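You operate a simulated robot arm through the tools that you are given. There is no shell and no other tool. Be economical: measure what you need, move in short steps, check, and stop when the job is done.

Carry out the task below with a simulated two-armed robot. There is one attempt and no reset: what you move stays moved.

Task
On the top of the packing table, fold the blue cloth in half, so that its two long edges meet.

It is judged by the outcome, as a careful person would: the job done as asked, and still so three seconds after it is handed in. It fails if anything else is knocked over, pushed out of place, dropped, spilled or broken. Flat cloth is picked up by pressing the open fingertips on it (5 to 10 N) and closing them slowly along it; thin cloth reads only 2 to 8 mm in the jaws.

Robot
Two 7-joint arms with two-finger parallel grippers on one trunk, on a base that drives. Base frame: it is fixed to the floor where the robot stands at the start and does not move with it; the origin is under the middle of the robot, x ahead of it, y to its left, z up; the surface under the hand at the start is at about z = 800. Units: mm, rad, N and s.
The left shoulder is at the start at [70, 163, 1120], the right one opposite. With the tool pointing down near the work surface each hand reaches from about 400 to 880 mm from the robot's upright axis, wherever it stands, measured 20 degrees to its own side. Places, roughly: top of the packing table [600, 200, 800]. Payload 3.43 kg a hand.
Tool frame (each hand has its own): the origin (TCP) lies between the finger pads and is the grasp point; the fingertips stand 34 mm ahead of it; z points along the fingers, y is the line along which they close. Largest opening 128 mm; finger width 24, thickness 12; the body of the gripper, 48 by 130 mm, starts 96 mm behind the TCP.
Orientation is that of the tool frame in the base frame, as [roll, pitch, yaw] about the fixed x, y, z axes, in that order (R = Rz(yaw) Ry(pitch) Rx(roll)). With the fingers straight down and closing along the base's y, the tool's x points along the base's -x, its y along +y and its z along -z.

Tools
- The arms move only by the tool servo_tool. It takes "left_increments", "right_increments" or both (then of equal length, played together; a hand with none holds still); each is a list of rows, each an object (a shift or turn left out is 0, a gripper value left out holds the last) with "turn": the turn, a rotation vector about the tool's x, y, z in units of 180 degrees (1.0 is 180 degrees), a list of three; "linear": the shift along the tool's x, y, z in units of 200 mm (1.0 is 200 mm), a list of three; "fingers": the gripper command, from -1 (shut) to 1 (fully open), values between in proportion. In form: [{"turn": [rx, ry, rz], "linear": [x, y, z], "fingers": fingers}, ...]. A call has 1 to 12 rows; each row is the pose to reach, as a shift and turn from the pose commanded when the call began, along the tool's axes at that moment. A call with a number of a shift or a turn outside -1 to 1 is refused whole. A row lasts 0.2 s, in which the tool goes at most 50 mm and 0.15 rad; a call with a longer step from one row to the next is refused whole, and so is a gripper value outside its range. A pose out of reach is approached as far as the arm can. The call stops where the force on the tool passes 40 N (or 10 N more than at its start, if that is more) or the arm is blocked; 0.2 s more then pass. The fingers move at their own pace (about 153 mm/s each) and stop on an object; they squeeze with about 37 N. The grip force told is the motor's: it shows also when the fingers shut on nothing. Time passes only in rows, and 0.2 s behind the last, so rows that repeat a pose let the fingers close. It gives the time, the measured TCP pose, the force on the tool (base axes), the opening and the grip force at its end, in the units of the frame above (readings bear some noise), with the torque about the TCP (base axes, N m) and any sound that the robot's microphone picked up.
- Cameras (640 x 400 px; columns grow to the right, rows downward): "scene" is now at [119.7, -42.8, 1329.9]; the picture's right is [-0.51, -0.86, 0.00], its down [-0.63, 0.38, -0.68] and it looks along [0.58, -0.35, -0.73] (base axes); focal length 258 px, centre (320, 200). "left" rides on the left gripper at [76, 11, -160] in its tool frame; the picture's right is [-0.15, 0.99, 0.00], its down [-0.88, -0.13, -0.46] and it looks along [-0.45, -0.07, 0.89] (tool axes); focal length 234 px, centre (320, 200). "right" rides on the right gripper at [76, -11, -160] in its tool frame; the picture's right is [0.15, 0.99, 0.00], its down [-0.88, 0.13, -0.46] and it looks along [-0.45, 0.07, 0.89] (tool axes); focal length 234 px, centre (320, 200). There is no depth. A picture from a camera that has moved, and an enlarged one, comes with that camera's place and axes in the base frame and with its lens.
- grab_frame(camera): a new picture of that camera. No time passes.
- slide_trunk(by): slides the trunk up (or, below 0, down) by that many mm; the arms and the scene camera ride with it, the base frame stays. It gives what a move gives, with no picture.
- steer(legs): drives the robot by 1 to 6 legs, each [ahead, left, turn to the left] in mm, mm and rad, along the robot's own axes; the way and the turn of a leg run together, so that a leg with both is an arc; at most 1500 mm and 3.142 rad a leg. The arms and the cameras ride along, it lands a little off, and it stops where it bumps. It gives what a move gives.
- aim_head(pan, tilt): turns the head with the scene camera to pan (to the left, within 1.501 rad either way) and tilt (down, from -0.506 to 1.204), counted from straight ahead of the robot. It gives what a move gives.
- close_up(camera, box): a new picture of the part [left, top, right, bottom] of that camera's present view, enlarged. No time passes.
- hand_in(): hands the job in; it is judged then, once.

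Go step by step. Nothing tells you exact positions but the pictures and the camera data: compare them with the known pose of the tool, close in by small moves and look again before you grip or let go. The budget is 120 turns and 100 pictures, counting those below and the enlarged ones. Unless the task says otherwise, let go and move clear before handing in.

The tools are called after "Call:" as a command line: name --argument value ..., lists and objects as JSON in quotes. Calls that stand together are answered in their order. servo_tool: Moves the arms, as the interface text tells. Its arguments: {"type":"object","properties":{"left_increments":{"type":"array","items":{"type":"object","properties":{"turn":{"type":"array","items":{"type":"number"}},"linear":{"type":"array","items":{"type":"number"}},"fingers":{"type":"number"}}}},"right_increments":{"type":"array","items":{"type":"object","properties":{"turn":{"type":"array","items":{"type":"number"}},"linear":{"type":"array","items":{"type":"number"}},"fingers":{"type":"number"}}}}},"required":[]} The other tools are called the same way: slide_trunk (by) slides the trunk up or down; steer (legs) drives the base; aim_head (pan, tilt) turns the head that bears the scene camera; grab_frame (camera) takes a picture; close_up (camera, box) takes an enlarged picture of a part of a camera's view; hand_in () hands the job in.

At the start:

```text
time_s: 0.0
left_tool_pos: [707.2, 143.4, 984.7]
left_tool_rot: [3.141, 0.0, -3.141]
left_ft_force: [-0.2, 0.9, 0.1]
left_moment: [0.02, 0.0, 0.0]
left_grip_width: 128.2
left_gripper_force: 0.1
right_tool_pos: [425.9, -301.0, 975.2]
right_tool_rot: [3.141, 0.001, -3.141]
right_ft_force: [-0.2, 1.2, 0.1]
right_moment: [-0.03, 0.0, 0.02]
right_grip_width: 128.0
right_gripper_force: 0.1
trunk travel left (down, up): [-600.0, 340.0]
robot x, y, heading: [-0.1, -1.8, 0.002]
head pan, tilt: [-0.538, 0.824]
```

scene: 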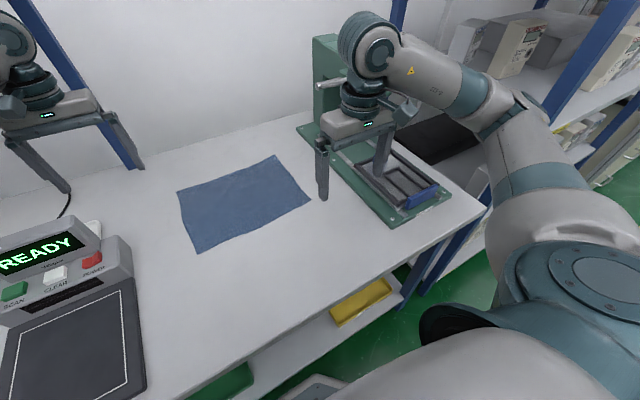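
right: 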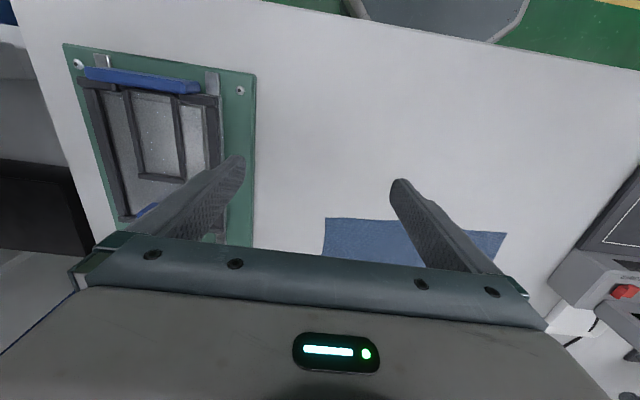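
left: 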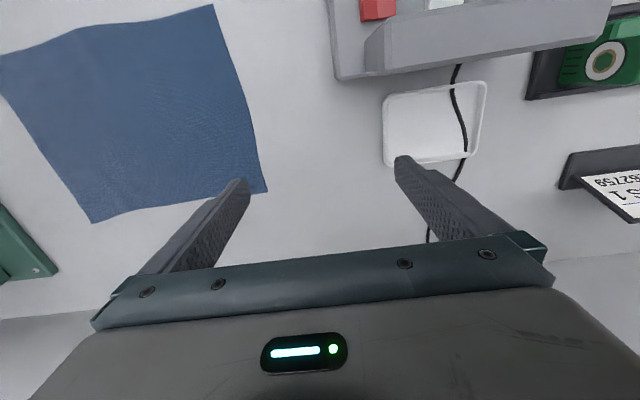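

The blue cloth lies at about x 545–788, y −278 to +44, so its long edges run along y at x≈546 and x≈787. I'll pinch the far edge near both corners and fold it over to the near edge, so first I'm moving the hands above the far corners and aiming the head.

Call:
servo_tool --left_increments '[{"linear": [-0.07, -0.135, 0.05]}, {"linear": [-0.14, -0.27, 0.1]}, {"linear": [-0.2, -0.405, 0.15]}, {"linear": [-0.27, -0.54, 0.2]}, {"linear": [-0.34, -0.675, 0.25]}]' --right_increments '[{"linear": [-0.18, 0.03, 0.0]}, {"linear": [-0.36, 0.06, 0.0]}, {"linear": [-0.54, 0.1, 0.0]}, {"linear": [-0.72, 0.15, 0.0]}, {"linear": [-0.9, 0.2, 0.0]}]'

Call:
aim_head --pan -0.17 --tilt 0.8

```text
time_s: 0.5
left_tool_pos: [713.0, 101.2, 979.4]
left_tool_rot: [-3.139, 0.013, 3.129]
left_ft_force: [0.2, 0.9, -0.3]
left_moment: [-0.01, 0.0, 0.0]
left_grip_width: 128.0
left_gripper_force: 0.1
right_tool_pos: [446.1, -298.2, 984.7]
right_tool_rot: [-3.14, 0.014, 3.129]
right_ft_force: [-14.6, 4.6, -22.8]
right_moment: [0.7, -1.6, -0.81]
right_grip_width: 128.1
right_gripper_force: 0.0
trunk travel left (down, up): [-600.0, 340.0]
robot x, y, heading: [-6.6, -1.0, -0.013]
head pan, tilt: [-0.538, 0.824]
stopped in row 2 (right hand): the force on the tool passed its limit at 113 N (the readings are from after the stop); the commanded pose is now the measured one
```

```text
time_s: 1.4
left_tool_pos: [711.8, 100.0, 984.4]
left_tool_rot: [-3.142, 0.015, 3.134]
left_ft_force: [-0.1, 0.0, 0.1]
left_moment: [-0.03, 0.02, 0.02]
left_grip_width: 128.0
left_gripper_force: 0.0
right_tool_pos: [446.3, -297.8, 985.0]
right_tool_rot: [-3.141, 0.018, 3.131]
right_ft_force: [-25.7, 3.0, -36.7]
right_moment: [1.98, -3.04, -1.64]
right_grip_width: 128.1
right_gripper_force: 0.1
trunk travel left (down, up): [-600.0, 340.0]
robot x, y, heading: [-1.7, -0.7, -0.015]
head pan, tilt: [-0.169, 0.799]
```

The right hand hit something after about 20 mm, so I'm looking before moving anything else.

Call:
grab_frame --camera "scene"

Call:
grab_frame --camera "right"

```text
96 pictures are left
camera scene: at [107.8, -17.8, 1334.0], right [-0.18, -0.98, 0.0], down [-0.69, 0.13, -0.71], along [0.7, -0.12, -0.71], focal length 258 px, centre (320, 200)
```

scene: 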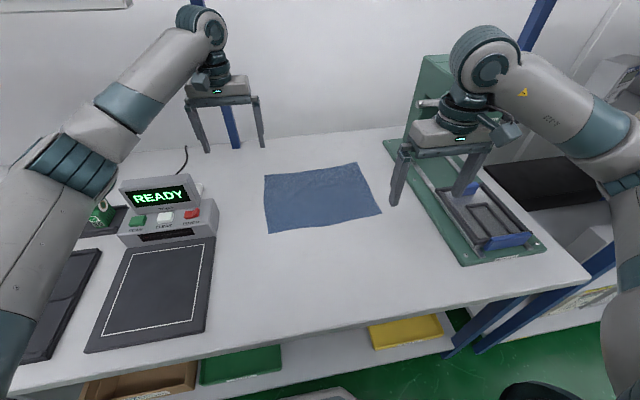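

```text
95 pictures are left
camera right: at [367.0, -308.9, 1142.3], right [-0.14, 0.99, 0.0], down [0.87, 0.12, 0.47], along [0.47, 0.06, -0.88], focal length 234 px, centre (320, 200)
```

right: 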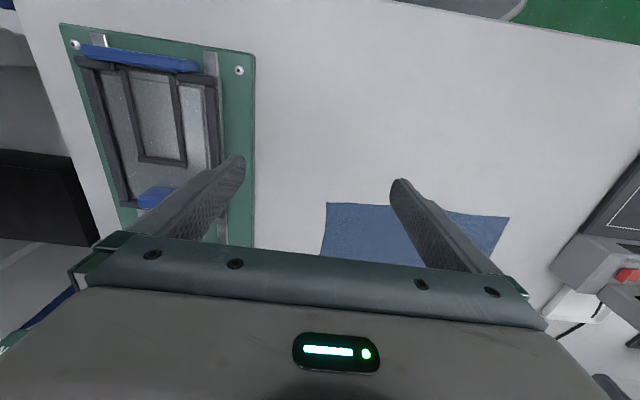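

The body's right end seems to be touching the press or its lever, near (446, −362, 1105). I'm zooming in on it.

Call:
close_up --camera "scene" --box '[370, 20, 560, 220]'

```text
2.00 times, centred on (465, 120) of scene
camera zoom: at [107.8, -17.8, 1334.0], right [-0.18, -0.98, 0.0], down [-0.69, 0.13, -0.71], along [0.7, -0.12, -0.71], focal length 516 px, centre (30, 360)
```

zoom: 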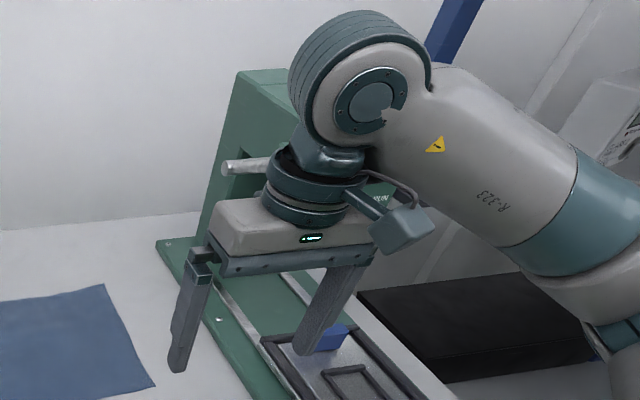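

There's a press with a bar and overhang just ahead of the right wrist. I'll back off toward the robot, shift left clear of it, and only then go forward.

Call:
servo_tool --right_increments '[{"linear": [0.1, 0.0, 0.0]}, {"linear": [0.2, 0.0, 0.0]}, {"linear": [0.25, 0.15, 0.0]}, {"linear": [0.25, 0.35, 0.0]}, {"linear": [0.25, 0.55, 0.0]}, {"linear": [0.25, 0.75, 0.0]}, {"linear": [0.25, 0.9, 0.0]}]'

Call:
grab_frame --camera "scene"

```text
time_s: 3.2
left_tool_pos: [718.6, 7.4, 981.2]
left_tool_rot: [3.137, 0.014, 3.05]
left_ft_force: [0.1, -0.4, 0.7]
left_moment: [0.02, 0.04, -0.02]
left_grip_width: 127.6
left_gripper_force: 0.0
right_tool_pos: [385.4, -186.4, 978.1]
right_tool_rot: [3.141, 0.018, 3.04]
right_ft_force: [-0.9, 0.5, 0.2]
right_moment: [-0.01, 0.03, -0.05]
right_grip_width: 128.1
right_gripper_force: 0.1
trunk travel left (down, up): [-600.0, 340.0]
robot x, y, heading: [-2.8, -29.1, -0.092]
head pan, tilt: [-0.169, 0.799]
stopped in row 7 (right hand): the arm was blocked; the commanded pose is now the measured one
```

```text
93 pictures are left
camera scene: at [106.1, -60.9, 1333.8], right [-0.26, -0.97, -0.01], down [-0.68, 0.19, -0.71], along [0.68, -0.18, -0.71], focal length 258 px, centre (320, 200)
```

scene: 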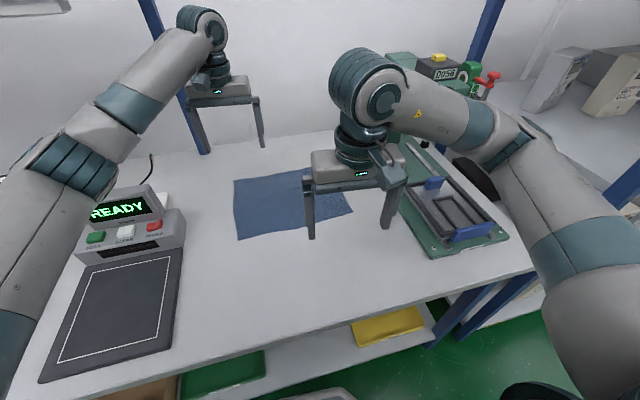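

The base has been pushed round to a heading of −0.092, so the arm is being blocked by something. I'm inspecting around the right arm before going on.

Call:
close_up --camera "scene" --box '[320, 20, 560, 260]'

Call:
aim_head --pan -0.75 --tilt 0.6

Call:
grab_frame --camera "scene"

Call:
grab_frame --camera "left"

```text
1.67 times, centred on (440, 140) of scene
camera zoom: at [106.1, -60.9, 1333.8], right [-0.26, -0.97, -0.01], down [-0.68, 0.19, -0.71], along [0.68, -0.18, -0.71], focal length 430 px, centre (120, 300)
```

zoom: 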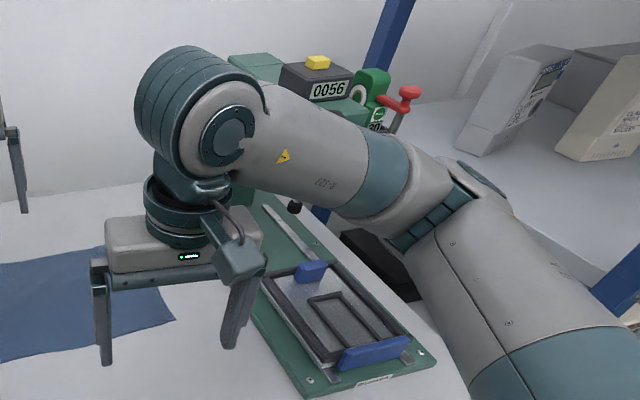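

```text
time_s: 4.2
left_tool_pos: [716.0, 6.5, 985.5]
left_tool_rot: [3.134, 0.02, 3.051]
left_ft_force: [0.0, 0.5, -0.5]
left_moment: [0.03, -0.03, -0.02]
left_grip_width: 127.8
left_gripper_force: 0.0
right_tool_pos: [385.8, -187.1, 979.0]
right_tool_rot: [3.137, 0.017, 3.046]
right_ft_force: [-0.2, -0.6, -0.6]
right_moment: [0.02, -0.01, -0.01]
right_grip_width: 128.1
right_gripper_force: 0.0
trunk travel left (down, up): [-600.0, 340.0]
robot x, y, heading: [-1.9, -26.7, -0.095]
head pan, tilt: [-0.75, 0.6]
```

```text
91 pictures are left
camera scene: at [85.1, -108.5, 1350.1], right [-0.75, -0.67, -0.02], down [-0.36, 0.43, -0.83], along [0.56, -0.61, -0.56], focal length 258 px, centre (320, 200)
```

scene: 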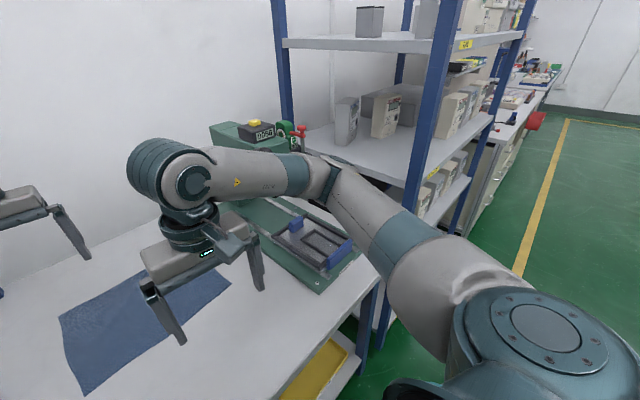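

```text
90 pictures are left
camera left: at [639.9, 24.4, 1144.3], right [0.24, 0.97, 0.01], down [0.86, -0.21, 0.47], along [0.46, -0.1, -0.88], focal length 234 px, centre (320, 200)
```

left: 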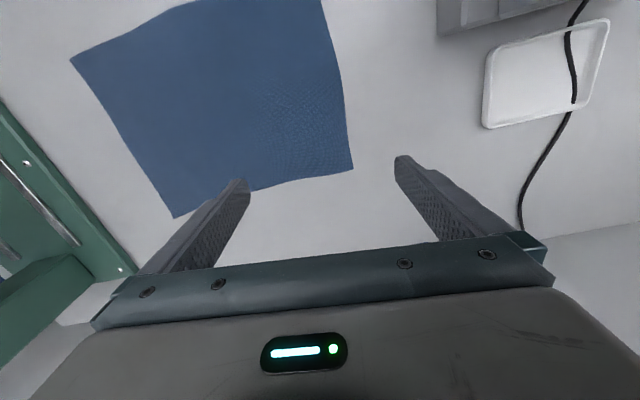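

The elbow and upper arm are close to the storage rack, and the press may also be near. I'm zooming in on those areas.

Call:
close_up --camera "scene" --box '[180, 90, 460, 310]'

Call:
grab_frame --camera "right"

```text
1.82 times, centred on (320, 200) of scene
camera zoom: at [85.1, -108.5, 1350.1], right [-0.75, -0.67, -0.02], down [-0.36, 0.43, -0.83], along [0.56, -0.61, -0.56], focal length 469 px, centre (320, 200)
```

zoom: 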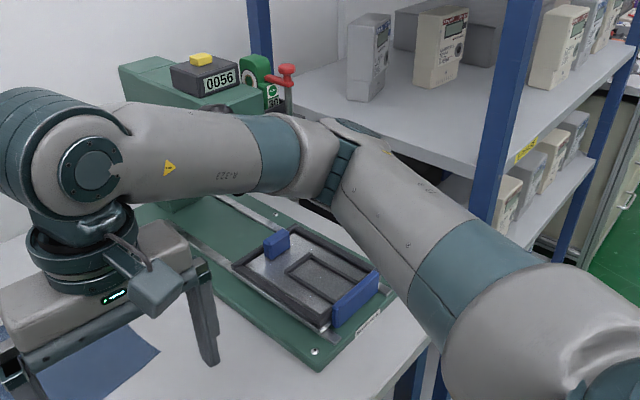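

```text
88 pictures are left
camera right: at [305.2, -191.2, 1136.7], right [-0.05, 1.0, 0.0], down [0.88, 0.04, 0.47], along [0.47, 0.03, -0.88], focal length 234 px, centre (320, 200)
```

right: 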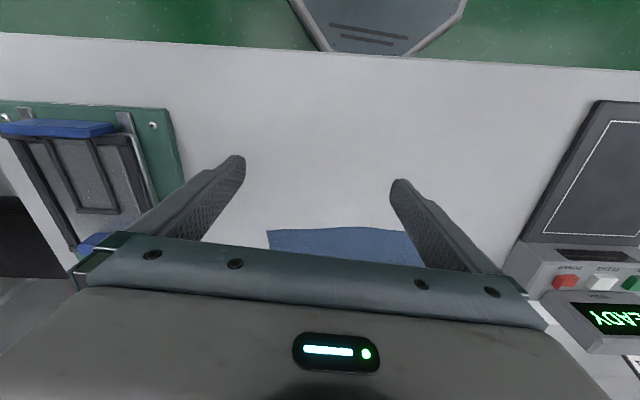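

The right forearm is sitting against the press head, which is about x 520–815, y −435 to −510, z up to about 1110. I'll lift the left hand, then drive the base left, away from the press and rack, and straighten its heading.

Call:
servo_tool --left_increments '[{"linear": [0.0, 0.0, -0.15]}, {"linear": [0.0, 0.0, -0.3]}, {"linear": [0.0, 0.0, -0.4]}]'

Call:
steer --legs '[[-25, 60, 0]]'

Call:
aim_head --pan -0.1 --tilt 0.7

Call:
grab_frame --camera "scene"

```text
time_s: 5.2
left_tool_pos: [717.7, 5.6, 1062.1]
left_tool_rot: [3.14, 0.013, 3.044]
left_ft_force: [0.1, 0.4, 0.5]
left_moment: [-0.02, 0.0, -0.02]
left_grip_width: 127.7
left_gripper_force: 0.2
right_tool_pos: [385.3, -187.4, 977.4]
right_tool_rot: [-3.141, 0.015, 3.039]
right_ft_force: [0.5, 0.1, -0.1]
right_moment: [-0.05, 0.02, -0.01]
right_grip_width: 128.0
right_gripper_force: 0.0
trunk travel left (down, up): [-600.0, 340.0]
robot x, y, heading: [-1.5, -27.3, -0.097]
head pan, tilt: [-0.75, 0.6]
stopped in row 3 (left hand): the arm was blocked; the commanded pose is now the measured one
```

```text
time_s: 6.1
left_tool_pos: [716.5, 74.1, 1050.7]
left_tool_rot: [-3.14, -0.001, 3.051]
left_ft_force: [0.3, -1.5, 0.0]
left_moment: [-0.05, -0.02, 0.02]
left_grip_width: 128.1
left_gripper_force: 0.0
right_tool_pos: [384.0, -120.5, 971.6]
right_tool_rot: [-3.137, -0.002, 3.045]
right_ft_force: [-0.2, 0.9, 0.3]
right_moment: [-0.03, -0.01, -0.01]
right_grip_width: 128.0
right_gripper_force: 0.1
trunk travel left (down, up): [-600.0, 340.0]
robot x, y, heading: [-18.7, 33.3, -0.095]
head pan, tilt: [-0.75, 0.6]
```

```text
time_s: 7.2
left_tool_pos: [715.3, 72.2, 1051.8]
left_tool_rot: [-3.139, -0.001, 3.051]
left_ft_force: [0.2, -0.1, -0.1]
left_moment: [0.02, 0.01, 0.01]
left_grip_width: 127.8
left_gripper_force: 0.2
right_tool_pos: [383.4, -121.4, 973.0]
right_tool_rot: [-3.137, 0.0, 3.046]
right_ft_force: [0.2, 1.2, 1.0]
right_moment: [0.0, 0.02, -0.02]
right_grip_width: 128.0
right_gripper_force: 0.0
trunk travel left (down, up): [-600.0, 340.0]
robot x, y, heading: [-17.5, 32.1, -0.094]
head pan, tilt: [-0.099, 0.7]
```

```text
87 pictures are left
camera scene: at [114.9, 8.8, 1340.2], right [-0.19, -0.98, 0.0], down [-0.63, 0.12, -0.76], along [0.75, -0.15, -0.64], focal length 258 px, centre (320, 200)
```

scene: 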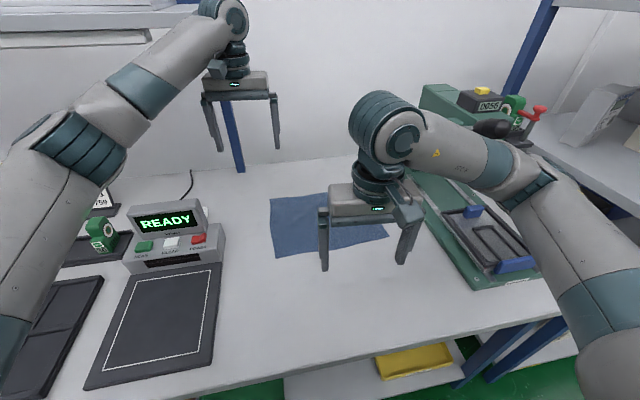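

The base is free of the press now. There's a shelf at the upper left, so I'll bring the left hand right and down before driving further left.

Call:
servo_tool --left_increments '[{"linear": [0.0, -0.1, 0.1]}, {"linear": [0.0, -0.25, 0.2]}, {"linear": [0.0, -0.42, 0.3]}, {"linear": [0.0, -0.6, 0.3]}, {"linear": [0.0, -0.6, 0.3]}]'

Call:
steer --legs '[[0, 100, 0], [0, 0, 0.094]]'

Call:
grab_frame --camera "scene"

```text
time_s: 8.4
left_tool_pos: [702.5, -46.8, 987.2]
left_tool_rot: [-3.14, 0.0, 3.051]
left_ft_force: [0.5, 0.3, 0.3]
left_moment: [-0.01, -0.02, 0.01]
left_grip_width: 127.8
left_gripper_force: 0.1
right_tool_pos: [383.3, -120.7, 971.6]
right_tool_rot: [-3.137, 0.001, 3.046]
right_ft_force: [-0.5, 0.1, 0.0]
right_moment: [-0.06, 0.02, -0.01]
right_grip_width: 128.0
right_gripper_force: 0.1
trunk travel left (down, up): [-600.0, 340.0]
robot x, y, heading: [-20.0, 34.3, -0.088]
head pan, tilt: [-0.099, 0.7]
```

```text
time_s: 10.0
left_tool_pos: [715.9, 120.9, 988.5]
left_tool_rot: [-3.139, -0.002, -3.141]
left_ft_force: [0.1, 0.6, 0.1]
left_moment: [0.0, 0.0, -0.01]
left_grip_width: 128.0
left_gripper_force: 0.0
right_tool_pos: [404.7, 17.5, 972.7]
right_tool_rot: [-3.136, -0.001, 3.138]
right_ft_force: [0.2, -0.2, -0.2]
right_moment: [0.01, 0.0, 0.0]
right_grip_width: 128.2
right_gripper_force: 0.0
trunk travel left (down, up): [-600.0, 340.0]
robot x, y, heading: [-9.9, 132.2, -0.001]
head pan, tilt: [-0.099, 0.7]
```

```text
86 pictures are left
camera scene: at [125.9, 123.2, 1340.2], right [-0.1, -0.99, 0.0], down [-0.64, 0.06, -0.76], along [0.76, -0.08, -0.64], focal length 258 px, centre (320, 200)
```

scene: 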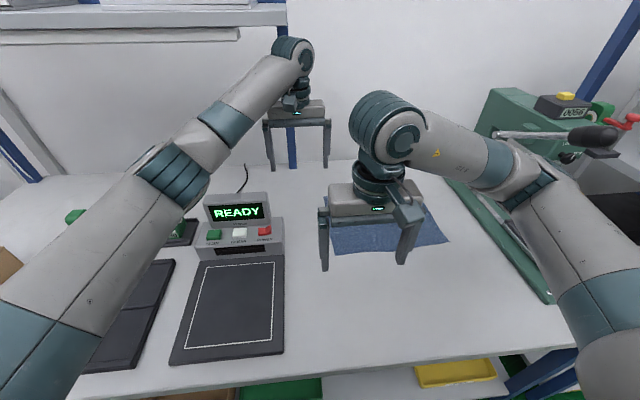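

The press also has a long lever with a black handle near (510, −400, 1120), which is probably what the right hand struck. From here the arms have a clear way in. I'll drive 40 mm forward for reach and then move the hands over the cloth, keeping the right forearm away from the lever.

Call:
steer --legs '[[40, 0, 0]]'

Call:
servo_tool --left_increments '[{"linear": [0.0, -0.14, 0.04]}, {"linear": [0.0, -0.28, 0.08]}, {"linear": [0.0, -0.42, 0.12]}, {"linear": [0.0, -0.5, 0.15]}, {"linear": [0.0, -0.5, 0.15]}]' --right_increments '[{"linear": [-0.18, -0.08, 0.0]}, {"linear": [-0.36, -0.16, 0.0]}, {"linear": [-0.54, -0.24, 0.0]}, {"linear": [-0.72, -0.34, 0.0]}, {"linear": [-0.9, -0.48, 0.0]}]'

Call:
grab_frame --camera "scene"

```text
time_s: 11.1
left_tool_pos: [750.8, 120.8, 983.9]
left_tool_rot: [-3.141, -0.005, -3.141]
left_ft_force: [0.1, 0.5, 0.6]
left_moment: [-0.04, 0.02, 0.0]
left_grip_width: 128.0
left_gripper_force: 0.0
right_tool_pos: [441.4, 18.1, 972.4]
right_tool_rot: [-3.139, 0.0, 3.136]
right_ft_force: [-0.3, 0.1, -0.6]
right_moment: [0.04, -0.03, 0.01]
right_grip_width: 127.7
right_gripper_force: 0.1
trunk travel left (down, up): [-600.0, 340.0]
robot x, y, heading: [27.0, 131.6, 0.001]
head pan, tilt: [-0.099, 0.7]
stopped in leg 1: the robot was blocked; the commanded pose is now the measured one
```

```text
time_s: 12.3
left_tool_pos: [754.3, 25.2, 951.6]
left_tool_rot: [-3.139, -0.005, -3.138]
left_ft_force: [-0.4, -0.3, 0.3]
left_moment: [0.0, -0.02, -0.01]
left_grip_width: 127.9
left_gripper_force: 0.1
right_tool_pos: [622.7, -75.5, 968.0]
right_tool_rot: [-3.137, -0.011, -3.141]
right_ft_force: [0.5, -0.8, 0.3]
right_moment: [0.0, 0.0, 0.02]
right_grip_width: 128.1
right_gripper_force: 0.1
trunk travel left (down, up): [-600.0, 340.0]
robot x, y, heading: [27.0, 138.1, 0.001]
head pan, tilt: [-0.099, 0.7]
```

```text
85 pictures are left
camera scene: at [163.5, 125.9, 1338.4], right [-0.1, -1.0, 0.0], down [-0.64, 0.06, -0.76], along [0.76, -0.08, -0.65], focal length 258 px, centre (320, 200)
```

scene: 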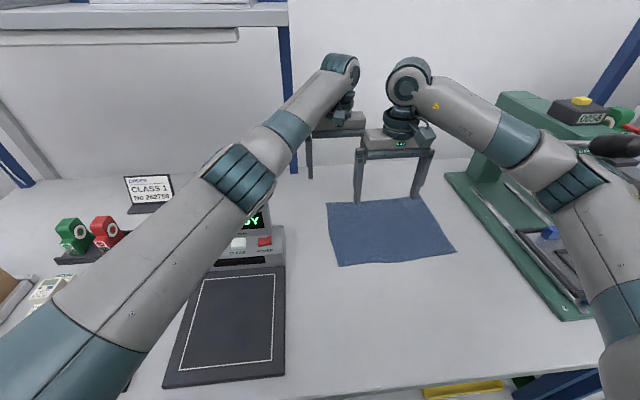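

The right elbow is fairly near the lever handle, so I'll move the right hand out in small steps, staying clear of the left hand and checking as I go.

Call:
servo_tool --right_increments '[{"linear": [-0.15, -0.15, 0.0]}, {"linear": [-0.3, -0.3, 0.0]}, {"linear": [-0.45, -0.4, 0.0]}, {"linear": [-0.6, -0.5, 0.0]}, {"linear": [-0.6, -0.5, 0.0]}]'

Call:
grab_frame --camera "scene"

```text
time_s: 13.7
left_tool_pos: [754.9, 25.9, 954.4]
left_tool_rot: [3.141, -0.005, -3.135]
left_ft_force: [0.2, 0.4, 0.2]
left_moment: [0.05, -0.06, -0.02]
left_grip_width: 128.1
left_gripper_force: 0.0
right_tool_pos: [729.6, -166.1, 915.0]
right_tool_rot: [-3.139, -0.091, -3.121]
right_ft_force: [0.4, 0.8, -0.8]
right_moment: [-0.01, 0.02, -0.03]
right_grip_width: 127.9
right_gripper_force: 0.1
trunk travel left (down, up): [-600.0, 340.0]
robot x, y, heading: [22.1, 132.1, 0.006]
head pan, tilt: [-0.099, 0.7]
stopped in row 5 (right hand): the arm was blocked; the commanded pose is now the measured one
```

```text
84 pictures are left
camera scene: at [164.0, 124.5, 1341.8], right [-0.09, -1.0, 0.0], down [-0.64, 0.06, -0.76], along [0.76, -0.07, -0.65], focal length 258 px, centre (320, 200)
```

scene: 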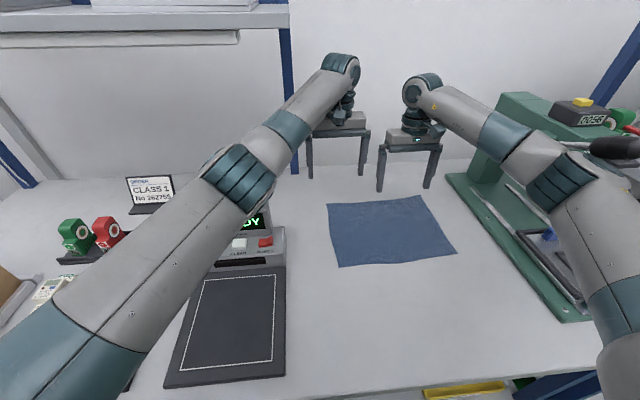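

The right arm was blocked again and sagged slightly, so I'm checking the elbow against the lever handle.

Call:
close_up --camera "scene" --box '[480, 80, 640, 260]'

Call:
aim_head --pan -0.8 --tilt 0.7

Call:
grab_frame --camera "scene"

```text
2.22 times, centred on (560, 170) of scene
camera zoom: at [164.0, 124.5, 1341.8], right [-0.09, -1.0, 0.0], down [-0.64, 0.06, -0.76], along [0.76, -0.07, -0.65], focal length 573 px, centre (-213, 267)
```

zoom: 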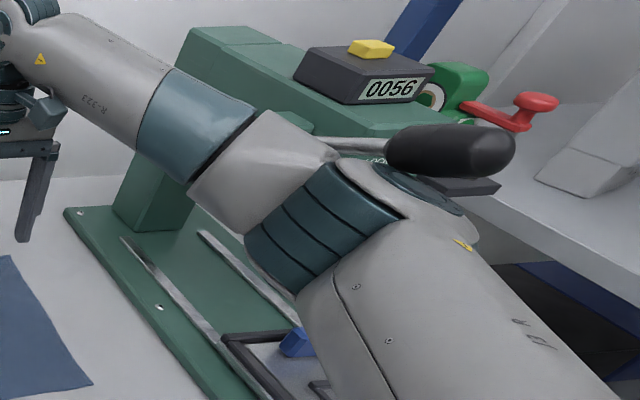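

```text
time_s: 14.8
left_tool_pos: [757.4, 25.8, 951.9]
left_tool_rot: [-3.139, -0.01, -3.137]
left_ft_force: [0.3, 0.5, -0.4]
left_moment: [-0.03, -0.01, 0.0]
left_grip_width: 127.8
left_gripper_force: 0.0
right_tool_pos: [730.7, -167.4, 913.7]
right_tool_rot: [-3.137, -0.091, -3.128]
right_ft_force: [-0.4, -1.0, 0.2]
right_moment: [0.0, 0.01, 0.0]
right_grip_width: 127.8
right_gripper_force: 0.1
trunk travel left (down, up): [-600.0, 340.0]
robot x, y, heading: [23.1, 132.5, 0.004]
head pan, tilt: [-0.799, 0.7]
```

```text
82 pictures are left
camera scene: at [142.3, 74.1, 1339.6], right [-0.71, -0.7, 0.01], down [-0.45, 0.46, -0.76], along [0.53, -0.55, -0.65], focal length 258 px, centre (320, 200)
```

scene: 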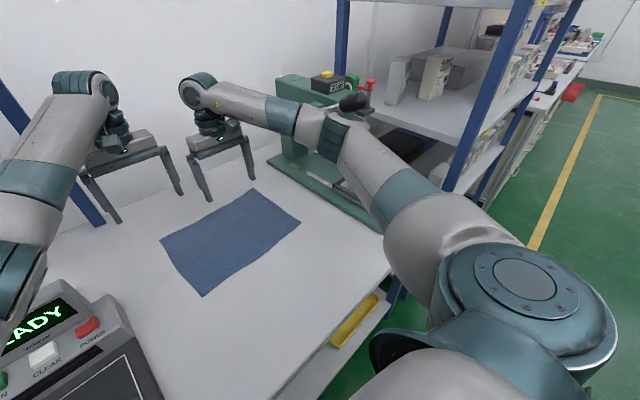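

The right elbow is fouling the lever handle. Tilting the fingers forward brings the wrist back and bends the elbow away from the press, so I'll back off, tilt both hands about 32°, and drive a little further left.

Call:
servo_tool --right_increments '[{"linear": [0.12, 0.05, -0.04], "turn": [0, 0, 0]}, {"linear": [0.3, 0.12, -0.1], "turn": [0, -0.04, 0]}, {"linear": [0.45, 0.18, -0.15], "turn": [0, -0.08, 0]}, {"linear": [0.6, 0.24, -0.2], "turn": [0, -0.12, 0]}, {"linear": [0.65, 0.3, -0.2], "turn": [0, -0.16, 0]}, {"linear": [0.65, 0.3, -0.2], "turn": [0, -0.204, 0]}, {"linear": [0.65, 0.3, -0.2], "turn": [0, -0.204, 0]}]'

Call:
servo_tool --left_increments '[{"linear": [0.0, 0, 0], "turn": [0, -0.04, 0]}, {"linear": [0, 0, 0], "turn": [0, -0.08, 0]}, {"linear": [0, 0, 0], "turn": [0, -0.12, 0]}, {"linear": [0, 0, 0], "turn": [0, -0.16, 0]}, {"linear": [0, 0, 0], "turn": [0, -0.178, 0]}, {"linear": [0, 0, 0], "turn": [0, -0.178, 0]}]'

Call:
steer --legs '[[0, 60, 0]]'

Call:
aim_head --pan -0.3 --tilt 0.75

Call:
grab_frame --camera "scene"

```text
time_s: 16.4
left_tool_pos: [763.2, 38.7, 952.0]
left_tool_rot: [3.141, -0.012, -3.101]
left_ft_force: [0.4, -1.3, 0.5]
left_moment: [0.19, 0.0, -0.02]
left_grip_width: 127.9
left_gripper_force: 0.0
right_tool_pos: [615.8, -99.2, 965.9]
right_tool_rot: [3.142, 0.549, -3.085]
right_ft_force: [-1.6, 7.9, -13.1]
right_moment: [-0.78, -0.92, -0.52]
right_grip_width: 128.0
right_gripper_force: 0.1
trunk travel left (down, up): [-600.0, 340.0]
robot x, y, heading: [22.8, 121.7, 0.039]
head pan, tilt: [-0.799, 0.7]
```

```text
time_s: 17.8
left_tool_pos: [754.1, 22.2, 954.6]
left_tool_rot: [-3.141, 0.556, -3.135]
left_ft_force: [-0.2, 0.1, -0.2]
left_moment: [0.0, 0.01, -0.01]
left_grip_width: 127.8
left_gripper_force: 0.0
right_tool_pos: [600.5, -116.0, 972.5]
right_tool_rot: [-3.14, 0.563, -3.13]
right_ft_force: [0.4, 0.1, 0.3]
right_moment: [0.01, -0.01, -0.02]
right_grip_width: 127.9
right_gripper_force: 0.0
trunk travel left (down, up): [-600.0, 340.0]
robot x, y, heading: [20.9, 137.0, 0.003]
head pan, tilt: [-0.799, 0.7]
```

```text
time_s: 18.7
left_tool_pos: [753.8, 82.1, 956.8]
left_tool_rot: [-3.139, 0.556, -3.137]
left_ft_force: [0.6, 0.7, 0.0]
left_moment: [-0.05, 0.0, -0.03]
left_grip_width: 128.0
left_gripper_force: 0.0
right_tool_pos: [602.0, -56.0, 973.4]
right_tool_rot: [-3.138, 0.564, -3.129]
right_ft_force: [-0.4, -0.5, 0.2]
right_moment: [-0.04, 0.02, -0.01]
right_grip_width: 128.2
right_gripper_force: 0.1
trunk travel left (down, up): [-600.0, 340.0]
robot x, y, heading: [24.9, 189.4, 0.001]
head pan, tilt: [-0.799, 0.7]
```

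```text
time_s: 19.7
left_tool_pos: [752.9, 80.6, 955.2]
left_tool_rot: [3.141, 0.555, -3.136]
left_ft_force: [0.0, -0.5, -0.2]
left_moment: [0.05, 0.0, -0.04]
left_grip_width: 128.2
left_gripper_force: 0.1
right_tool_pos: [601.6, -57.9, 972.4]
right_tool_rot: [-3.141, 0.563, -3.13]
right_ft_force: [0.7, -0.8, 0.1]
right_moment: [-0.01, -0.01, -0.04]
right_grip_width: 128.0
right_gripper_force: 0.0
trunk travel left (down, up): [-600.0, 340.0]
robot x, y, heading: [22.8, 192.4, 0.003]
head pan, tilt: [-0.3, 0.75]
```

```text
81 pictures are left
camera scene: at [155.3, 165.0, 1335.9], right [-0.29, -0.96, 0.0], down [-0.65, 0.2, -0.73], along [0.7, -0.22, -0.68], focal length 258 px, centre (320, 200)
```

scene: 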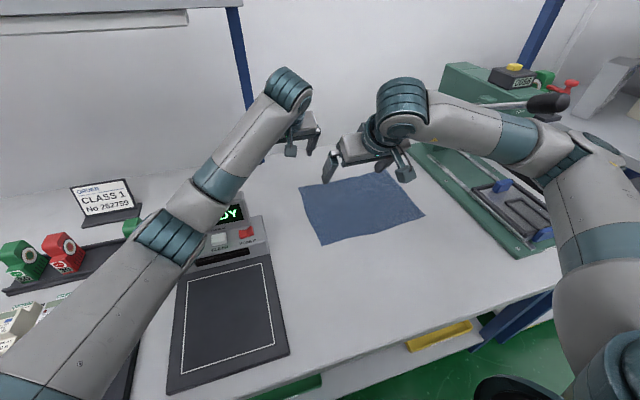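

The left elbow is close above the scale terminal and the right elbow is now clear of the press. I'll shift the hands sideways to their lines, then raise the trunk for more clearance.

Call:
servo_tool --left_increments '[{"linear": [0, -0.1, 0]}, {"linear": [0, -0.2, 0]}, {"linear": [0, -0.3, 0]}, {"linear": [0, -0.36, 0]}, {"linear": [0, -0.36, 0]}]' --right_increments '[{"linear": [0, -0.2, 0]}, {"linear": [0, -0.4, 0]}, {"linear": [0, -0.6, 0]}, {"linear": [0, -0.8, 0]}, {"linear": [0, -0.8, 0]}]'

Call:
slide_trunk --by 120

Call:
grab_frame --camera "scene"

```text
time_s: 20.9
left_tool_pos: [753.7, 12.2, 955.4]
left_tool_rot: [-3.139, 0.555, -3.134]
left_ft_force: [-0.2, 0.1, -0.5]
left_moment: [-0.05, 0.0, -0.01]
left_grip_width: 128.1
left_gripper_force: 0.0
right_tool_pos: [604.4, -216.1, 974.4]
right_tool_rot: [-3.138, 0.564, -3.129]
right_ft_force: [-0.3, 0.5, -1.0]
right_moment: [-0.05, 0.03, -0.06]
right_grip_width: 128.1
right_gripper_force: 0.0
trunk travel left (down, up): [-600.0, 340.0]
robot x, y, heading: [25.9, 187.5, -0.001]
head pan, tilt: [-0.3, 0.75]
```

```text
time_s: 22.4
left_tool_pos: [753.4, 10.5, 1074.7]
left_tool_rot: [-3.141, 0.555, -3.136]
left_ft_force: [-1.2, 0.2, -0.4]
left_moment: [-0.01, -0.02, -0.01]
left_grip_width: 128.2
left_gripper_force: 0.0
right_tool_pos: [604.8, -215.0, 1094.0]
right_tool_rot: [-3.14, 0.564, -3.129]
right_ft_force: [0.2, -0.3, -0.5]
right_moment: [0.01, 0.01, 0.03]
right_grip_width: 127.6
right_gripper_force: 0.1
trunk travel left (down, up): [-720.0, 220.0]
robot x, y, heading: [24.9, 192.5, 0.004]
head pan, tilt: [-0.3, 0.75]
```

```text
80 pictures are left
camera scene: at [155.6, 165.0, 1455.8], right [-0.29, -0.96, 0.0], down [-0.65, 0.2, -0.73], along [0.7, -0.21, -0.68], focal length 258 px, centre (320, 200)
```

scene: 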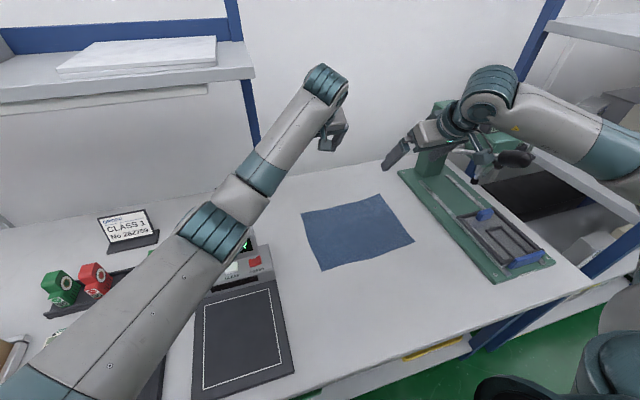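

With the trunk up, the view and clearances are good, and the cloth is still unmoved with its corners at about (789, 42), (791, −267), (560, −271) and (545, 41). I'll bring both hands down toward the far corners with a 30 mm opening.

Call:
servo_tool --left_increments '[{"linear": [0.08, 0, 0.156], "turn": [0, 0.016, 0], "fingers": -0.53}, {"linear": [0.16, 0, 0.313], "turn": [0, 0.032, 0]}, {"linear": [0.24, 0, 0.47], "turn": [0, 0.048, 0]}, {"linear": [0.32, 0, 0.626], "turn": [0, 0.064, 0]}, {"linear": [0.397, 0, 0.783], "turn": [0, 0.081, 0]}, {"linear": [0.397, 0, 0.783], "turn": [0, 0.081, 0]}]' --right_increments '[{"linear": [-0.02, -0.02, 0.155], "turn": [0, 0.016, 0], "fingers": -0.53}, {"linear": [-0.04, -0.04, 0.31], "turn": [0, 0.032, 0]}, {"linear": [-0.06, -0.06, 0.465], "turn": [0, 0.048, 0]}, {"linear": [-0.08, -0.08, 0.62], "turn": [0, 0.064, 0]}, {"linear": [-0.11, -0.1, 0.774], "turn": [0, 0.081, 0]}, {"linear": [-0.11, -0.1, 0.774], "turn": [0, 0.081, 0]}]'

Call:
grab_frame --camera "scene"

```text
time_s: 24.0
left_tool_pos: [749.1, 9.9, 915.2]
left_tool_rot: [-3.127, 0.318, 3.131]
left_ft_force: [0.7, 0.2, -0.8]
left_moment: [-0.03, -0.01, -0.01]
left_grip_width: 30.0
left_gripper_force: 0.1
right_tool_pos: [676.4, -243.5, 1002.3]
right_tool_rot: [-3.122, 0.342, 3.13]
right_ft_force: [0.2, 0.1, 0.5]
right_moment: [0.03, 0.04, 0.0]
right_grip_width: 30.2
right_gripper_force: 0.2
trunk travel left (down, up): [-720.0, 220.0]
robot x, y, heading: [19.4, 188.4, -0.021]
head pan, tilt: [-0.3, 0.75]
stopped in row 6 (left hand): the arm was blocked; the commanded pose is now the measured one
```

```text
79 pictures are left
camera scene: at [126.0, 180.3, 1457.8], right [-0.31, -0.95, 0.01], down [-0.64, 0.2, -0.74], along [0.71, -0.24, -0.67], focal length 258 px, centre (320, 200)
```

scene: 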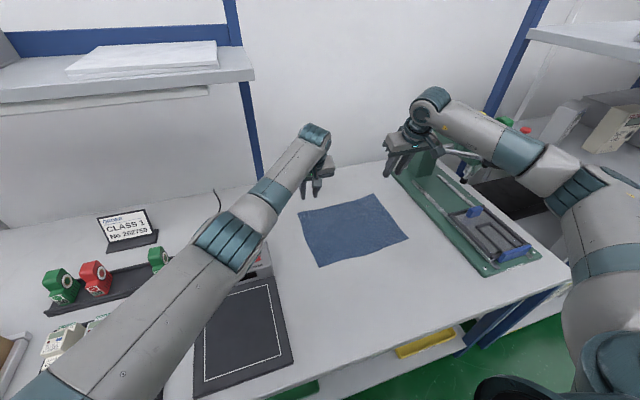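

The left elbow appears to be resting near the scale terminal (the base tilted slightly). I'll lift the left hand straight back up and then raise the trunk more.

Call:
servo_tool --left_increments '[{"linear": [-0.06, 0, -0.19]}, {"linear": [-0.12, 0, -0.38]}, {"linear": [-0.12, 0, -0.38]}]'

Call:
slide_trunk --by 160

Call:
aim_head --pan -0.05 --tilt 0.85

Call:
grab_frame --camera "scene"

```text
time_s: 25.0
left_tool_pos: [750.3, 7.5, 994.2]
left_tool_rot: [-3.125, 0.318, 3.128]
left_ft_force: [1.5, 1.2, -0.2]
left_moment: [-0.01, -0.01, 0.03]
left_grip_width: 30.0
left_gripper_force: 0.0
right_tool_pos: [675.3, -244.0, 1002.9]
right_tool_rot: [-3.12, 0.343, 3.13]
right_ft_force: [-0.4, -0.1, -1.1]
right_moment: [0.04, 0.0, 0.01]
right_grip_width: 30.1
right_gripper_force: 0.1
trunk travel left (down, up): [-720.0, 220.0]
robot x, y, heading: [17.9, 192.1, -0.018]
head pan, tilt: [-0.3, 0.75]
stopped in row 3 (left hand): the arm was blocked; the commanded pose is now the measured one
```

```text
time_s: 26.8
left_tool_pos: [766.9, -5.1, 1139.4]
left_tool_rot: [3.141, 0.3, 3.128]
left_ft_force: [-0.1, 0.0, 0.4]
left_moment: [0.02, 0.0, 0.03]
left_grip_width: 30.1
left_gripper_force: 0.0
right_tool_pos: [693.7, -255.9, 1141.0]
right_tool_rot: [-3.136, 0.319, 3.129]
right_ft_force: [-1.1, -0.1, 0.4]
right_moment: [0.0, 0.05, 0.01]
right_grip_width: 30.2
right_gripper_force: 0.1
trunk travel left (down, up): [-880.0, 60.0]
robot x, y, heading: [18.8, 189.9, -0.021]
head pan, tilt: [-0.3, 0.75]
```

```text
time_s: 27.6
left_tool_pos: [766.2, -5.7, 1140.9]
left_tool_rot: [3.141, 0.302, 3.127]
left_ft_force: [-0.5, 1.1, 0.9]
left_moment: [0.0, 0.02, 0.03]
left_grip_width: 30.2
left_gripper_force: 0.1
right_tool_pos: [692.0, -256.0, 1142.0]
right_tool_rot: [-3.135, 0.32, 3.128]
right_ft_force: [-0.7, 0.0, -0.9]
right_moment: [0.02, 0.02, -0.02]
right_grip_width: 29.9
right_gripper_force: 0.2
trunk travel left (down, up): [-880.0, 60.0]
robot x, y, heading: [17.3, 187.3, -0.021]
head pan, tilt: [-0.051, 0.85]
```

```text
78 pictures are left
camera scene: at [149.7, 179.6, 1607.9], right [-0.07, -1.0, 0.0], down [-0.75, 0.05, -0.66], along [0.66, -0.04, -0.75], focal length 258 px, centre (320, 200)
```

scene: 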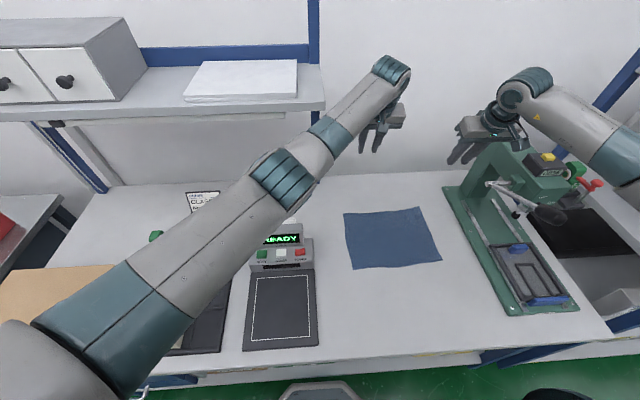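

The view is clear now and the terminal hasn't moved. I'm lowering both hands with more forward tilt.

Call:
servo_tool --left_increments '[{"linear": [0.04, 0.01, 0.17], "turn": [0, -0.013, 0]}, {"linear": [0.08, 0.03, 0.35], "turn": [0, -0.026, 0]}, {"linear": [0.13, 0.045, 0.53], "turn": [0, -0.039, 0]}, {"linear": [0.17, 0.06, 0.7], "turn": [0, -0.052, 0]}, {"linear": [0.213, 0.065, 0.876], "turn": [0, -0.064, 0]}, {"linear": [0.213, 0.065, 0.876], "turn": [0, -0.064, 0]}]' --right_increments '[{"linear": [-0.014, 0.02, 0.19], "turn": [0, -0.013, 0]}, {"linear": [-0.028, 0.04, 0.385], "turn": [0, -0.026, 0]}, {"linear": [-0.042, 0.06, 0.58], "turn": [0, -0.039, 0]}, {"linear": [-0.056, 0.08, 0.77], "turn": [0, -0.052, 0]}, {"linear": [-0.07, 0.08, 0.962], "turn": [0, -0.064, 0]}, {"linear": [-0.07, 0.08, 0.962], "turn": [0, -0.064, 0]}]'

Call:
grab_frame --camera "scene"

```text
time_s: 29.2
left_tool_pos: [798.6, 36.4, 969.9]
left_tool_rot: [3.123, 0.529, -3.134]
left_ft_force: [0.3, 1.1, -1.0]
left_moment: [0.0, -0.01, -0.04]
left_grip_width: 30.2
left_gripper_force: 0.0
right_tool_pos: [765.8, -239.5, 964.7]
right_tool_rot: [-3.136, 0.522, 3.131]
right_ft_force: [0.2, 0.3, -0.5]
right_moment: [0.02, -0.01, -0.03]
right_grip_width: 30.0
right_gripper_force: 0.0
trunk travel left (down, up): [-880.0, 60.0]
robot x, y, heading: [20.4, 181.9, -0.017]
head pan, tilt: [-0.051, 0.85]
stopped in row 6 (left hand): the arm was blocked; the commanded pose is now the measured one
```

```text
77 pictures are left
camera scene: at [149.4, 180.1, 1607.9], right [-0.07, -1.0, 0.0], down [-0.75, 0.05, -0.66], along [0.66, -0.04, -0.75], focal length 258 px, centre (320, 200)
```

scene: 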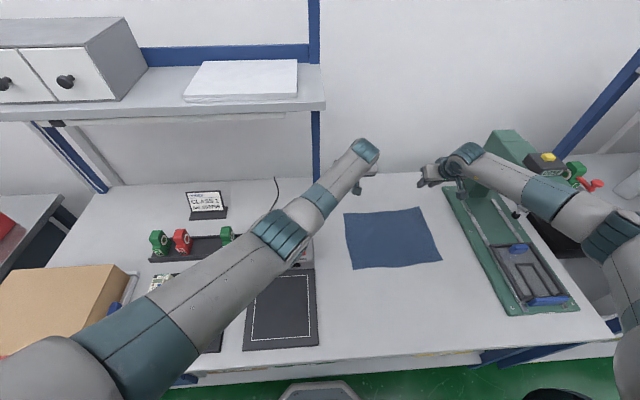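

The left arm is blocked again and deflected toward +x and +y. I'm looking closely around its elbow and wrist.

Call:
close_up --camera "scene" --box '[200, 120, 400, 300]'

Call:
grab_frame --camera "left"

Call:
grab_frame --camera "right"

```text
2.22 times, centred on (300, 210) of scene
camera zoom: at [149.4, 180.1, 1607.9], right [-0.07, -1.0, 0.0], down [-0.75, 0.05, -0.66], along [0.66, -0.04, -0.75], focal length 573 px, centre (364, 178)
```

zoom: 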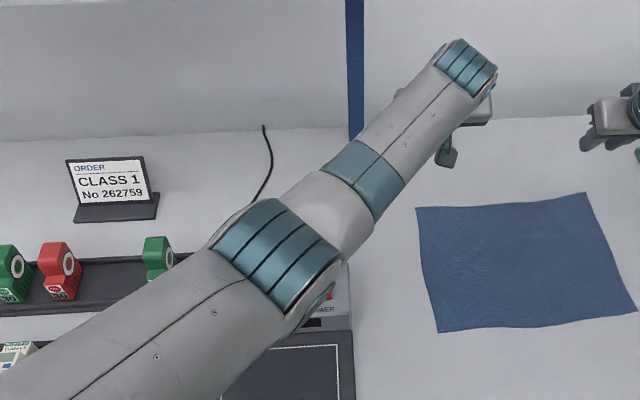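

```text
75 pictures are left
camera left: at [653.6, 43.9, 1070.5], right [0.11, 0.99, 0.09], down [0.53, -0.13, 0.84], along [0.84, -0.04, -0.54], focal length 234 px, centre (320, 200)
```

left: 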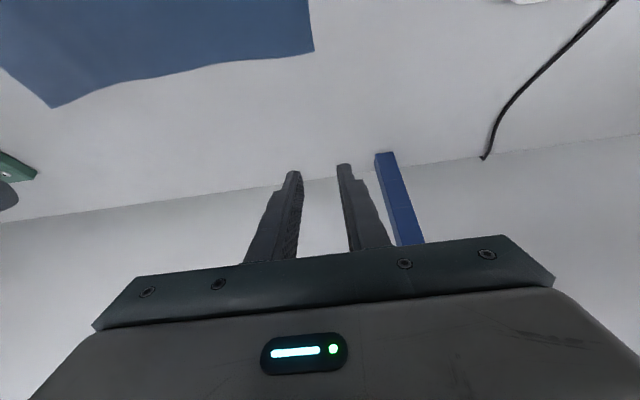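

```text
74 pictures are left
camera right: at [621.5, -248.9, 1064.3], right [-0.11, 0.99, -0.08], down [0.54, 0.13, 0.83], along [0.84, 0.05, -0.55], focal length 234 px, centre (320, 200)
```

right: 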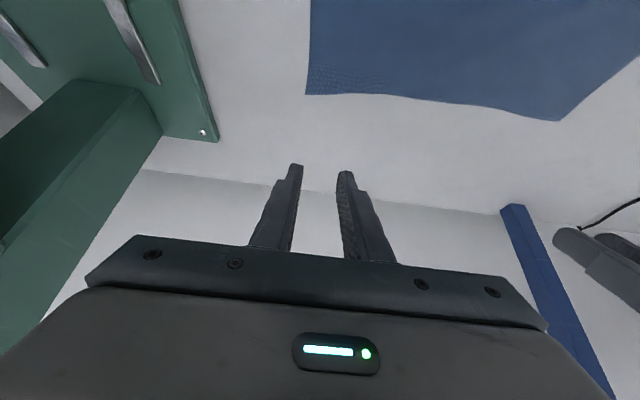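

The left arm seems to be at a joint limit from reaching too far inward. With the trunk up, the right elbow now clears the press, so I'll shift the hands left in the robot's frame and drive the base back right to about y=65.

Call:
servo_tool --left_increments '[{"linear": [0.05, 0.1, -0.07]}, {"linear": [0.1, 0.25, -0.14]}, {"linear": [0.157, 0.4, -0.207]}, {"linear": [0.157, 0.57, -0.207]}, {"linear": [0.157, 0.57, -0.207]}]' --right_increments '[{"linear": [0.05, 0.1, -0.07]}, {"linear": [0.1, 0.25, -0.14]}, {"linear": [0.12, 0.42, -0.19]}, {"linear": [0.12, 0.62, -0.19]}, {"linear": [0.12, 0.62, -0.19]}]'

Call:
steer --legs '[[0, -120, 0.018]]'

Call:
grab_frame --camera "scene"

```text
time_s: 30.4
left_tool_pos: [745.6, 143.4, 991.7]
left_tool_rot: [3.124, 0.527, -3.136]
left_ft_force: [-0.1, -0.5, 0.4]
left_moment: [0.02, -0.03, 0.0]
left_grip_width: 30.0
left_gripper_force: 0.1
right_tool_pos: [726.3, -117.0, 983.7]
right_tool_rot: [-3.138, 0.522, 3.13]
right_ft_force: [0.0, 0.1, 0.1]
right_moment: [0.01, 0.01, 0.0]
right_grip_width: 30.0
right_gripper_force: 0.0
trunk travel left (down, up): [-880.0, 60.0]
robot x, y, heading: [20.9, 186.9, -0.021]
head pan, tilt: [-0.051, 0.85]
```

```text
time_s: 31.6
left_tool_pos: [747.2, 43.5, 992.1]
left_tool_rot: [3.128, 0.527, -3.113]
left_ft_force: [0.1, -0.1, -1.0]
left_moment: [0.0, -0.02, 0.0]
left_grip_width: 30.2
left_gripper_force: 0.0
right_tool_pos: [733.6, -216.3, 983.4]
right_tool_rot: [-3.136, 0.521, -3.13]
right_ft_force: [-0.3, -0.2, 0.2]
right_moment: [-0.02, -0.01, 0.03]
right_grip_width: 30.0
right_gripper_force: 0.2
trunk travel left (down, up): [-880.0, 60.0]
robot x, y, heading: [19.5, 73.1, 0.004]
head pan, tilt: [-0.051, 0.85]
```

```text
73 pictures are left
camera scene: at [148.5, 67.5, 1608.0], right [-0.05, -1.0, 0.0], down [-0.75, 0.03, -0.66], along [0.66, -0.03, -0.75], focal length 258 px, centre (320, 200)
```

scene: 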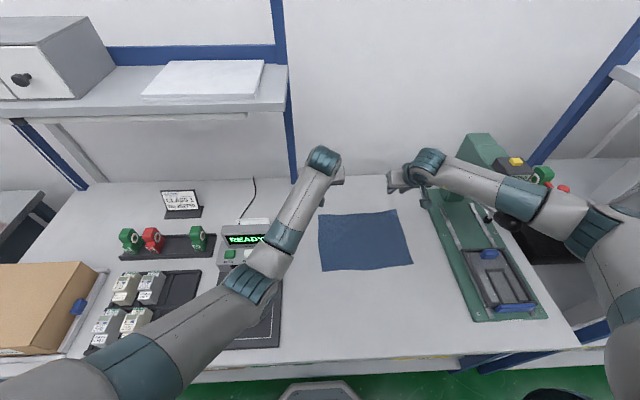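

Much better arm postures now, and the cloth is still at (786, 43)–(790, −273) along its far edge. I'm descending toward the pinch points.

Call:
servo_tool --left_increments '[{"linear": [0.04, -0.04, 0.14]}, {"linear": [0.08, -0.09, 0.29]}, {"linear": [0.13, -0.13, 0.43]}, {"linear": [0.175, -0.175, 0.575]}, {"linear": [0.175, -0.175, 0.575]}]' --right_increments '[{"linear": [0.02, -0.03, 0.14]}, {"linear": [0.04, -0.06, 0.29]}, {"linear": [0.07, -0.09, 0.43]}, {"linear": [0.09, -0.11, 0.57]}, {"linear": [0.09, -0.11, 0.57]}]'

Call:
grab_frame --camera "scene"

Call:
grab_frame --camera "left"

Call:
grab_frame --camera "right"

```text
time_s: 33.0
left_tool_pos: [771.4, 32.6, 876.1]
left_tool_rot: [3.107, 0.543, -3.116]
left_ft_force: [-0.6, 0.3, 0.1]
left_moment: [-0.01, 0.02, -0.01]
left_grip_width: 30.0
left_gripper_force: 0.1
right_tool_pos: [793.0, -273.4, 938.7]
right_tool_rot: [-3.116, 0.607, 3.111]
right_ft_force: [0.5, 0.0, -0.3]
right_moment: [0.04, -0.03, 0.0]
right_grip_width: 30.3
right_gripper_force: 0.1
trunk travel left (down, up): [-880.0, 60.0]
robot x, y, heading: [17.2, 67.6, -0.008]
head pan, tilt: [-0.051, 0.85]
stopped in row 5 (left hand): the arm was blocked; the commanded pose is now the measured one
```

```text
72 pictures are left
camera scene: at [129.4, 76.1, 1608.9], right [-0.06, -1.0, 0.01], down [-0.74, 0.04, -0.67], along [0.67, -0.04, -0.74], focal length 258 px, centre (320, 200)
```

scene: 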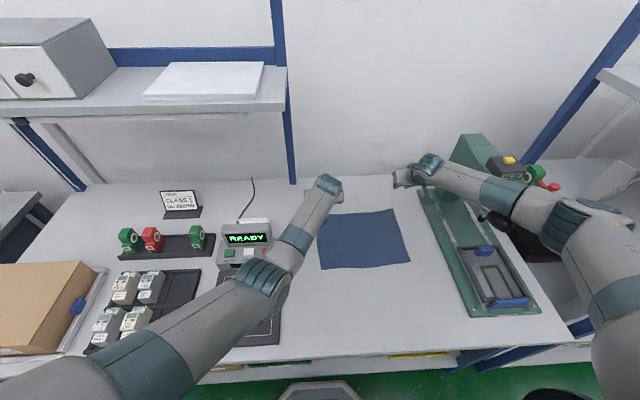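

```text
71 pictures are left
camera left: at [624.4, 34.3, 974.4], right [0.08, 0.99, 0.11], down [0.53, -0.13, 0.84], along [0.85, -0.01, -0.53], focal length 234 px, centre (320, 200)
```

left: 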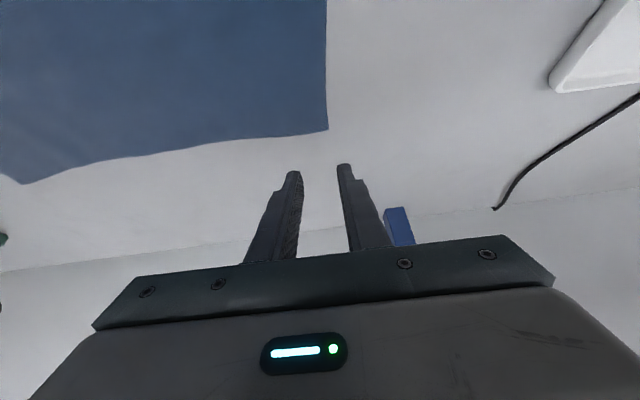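

```text
70 pictures are left
camera right: at [639.2, -275.7, 1026.1], right [-0.08, 0.99, -0.1], down [0.47, 0.13, 0.87], along [0.88, 0.02, -0.47], focal length 234 px, centre (320, 200)
```

right: 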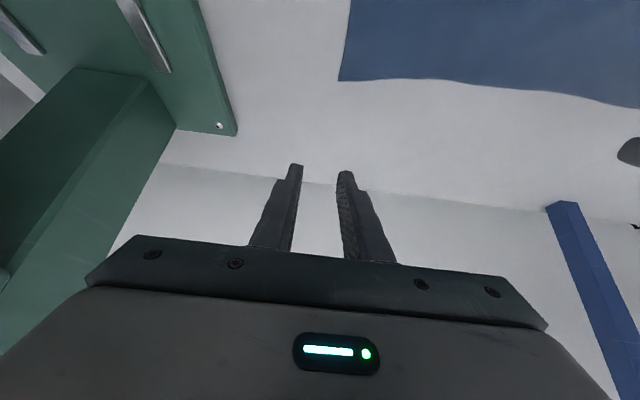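

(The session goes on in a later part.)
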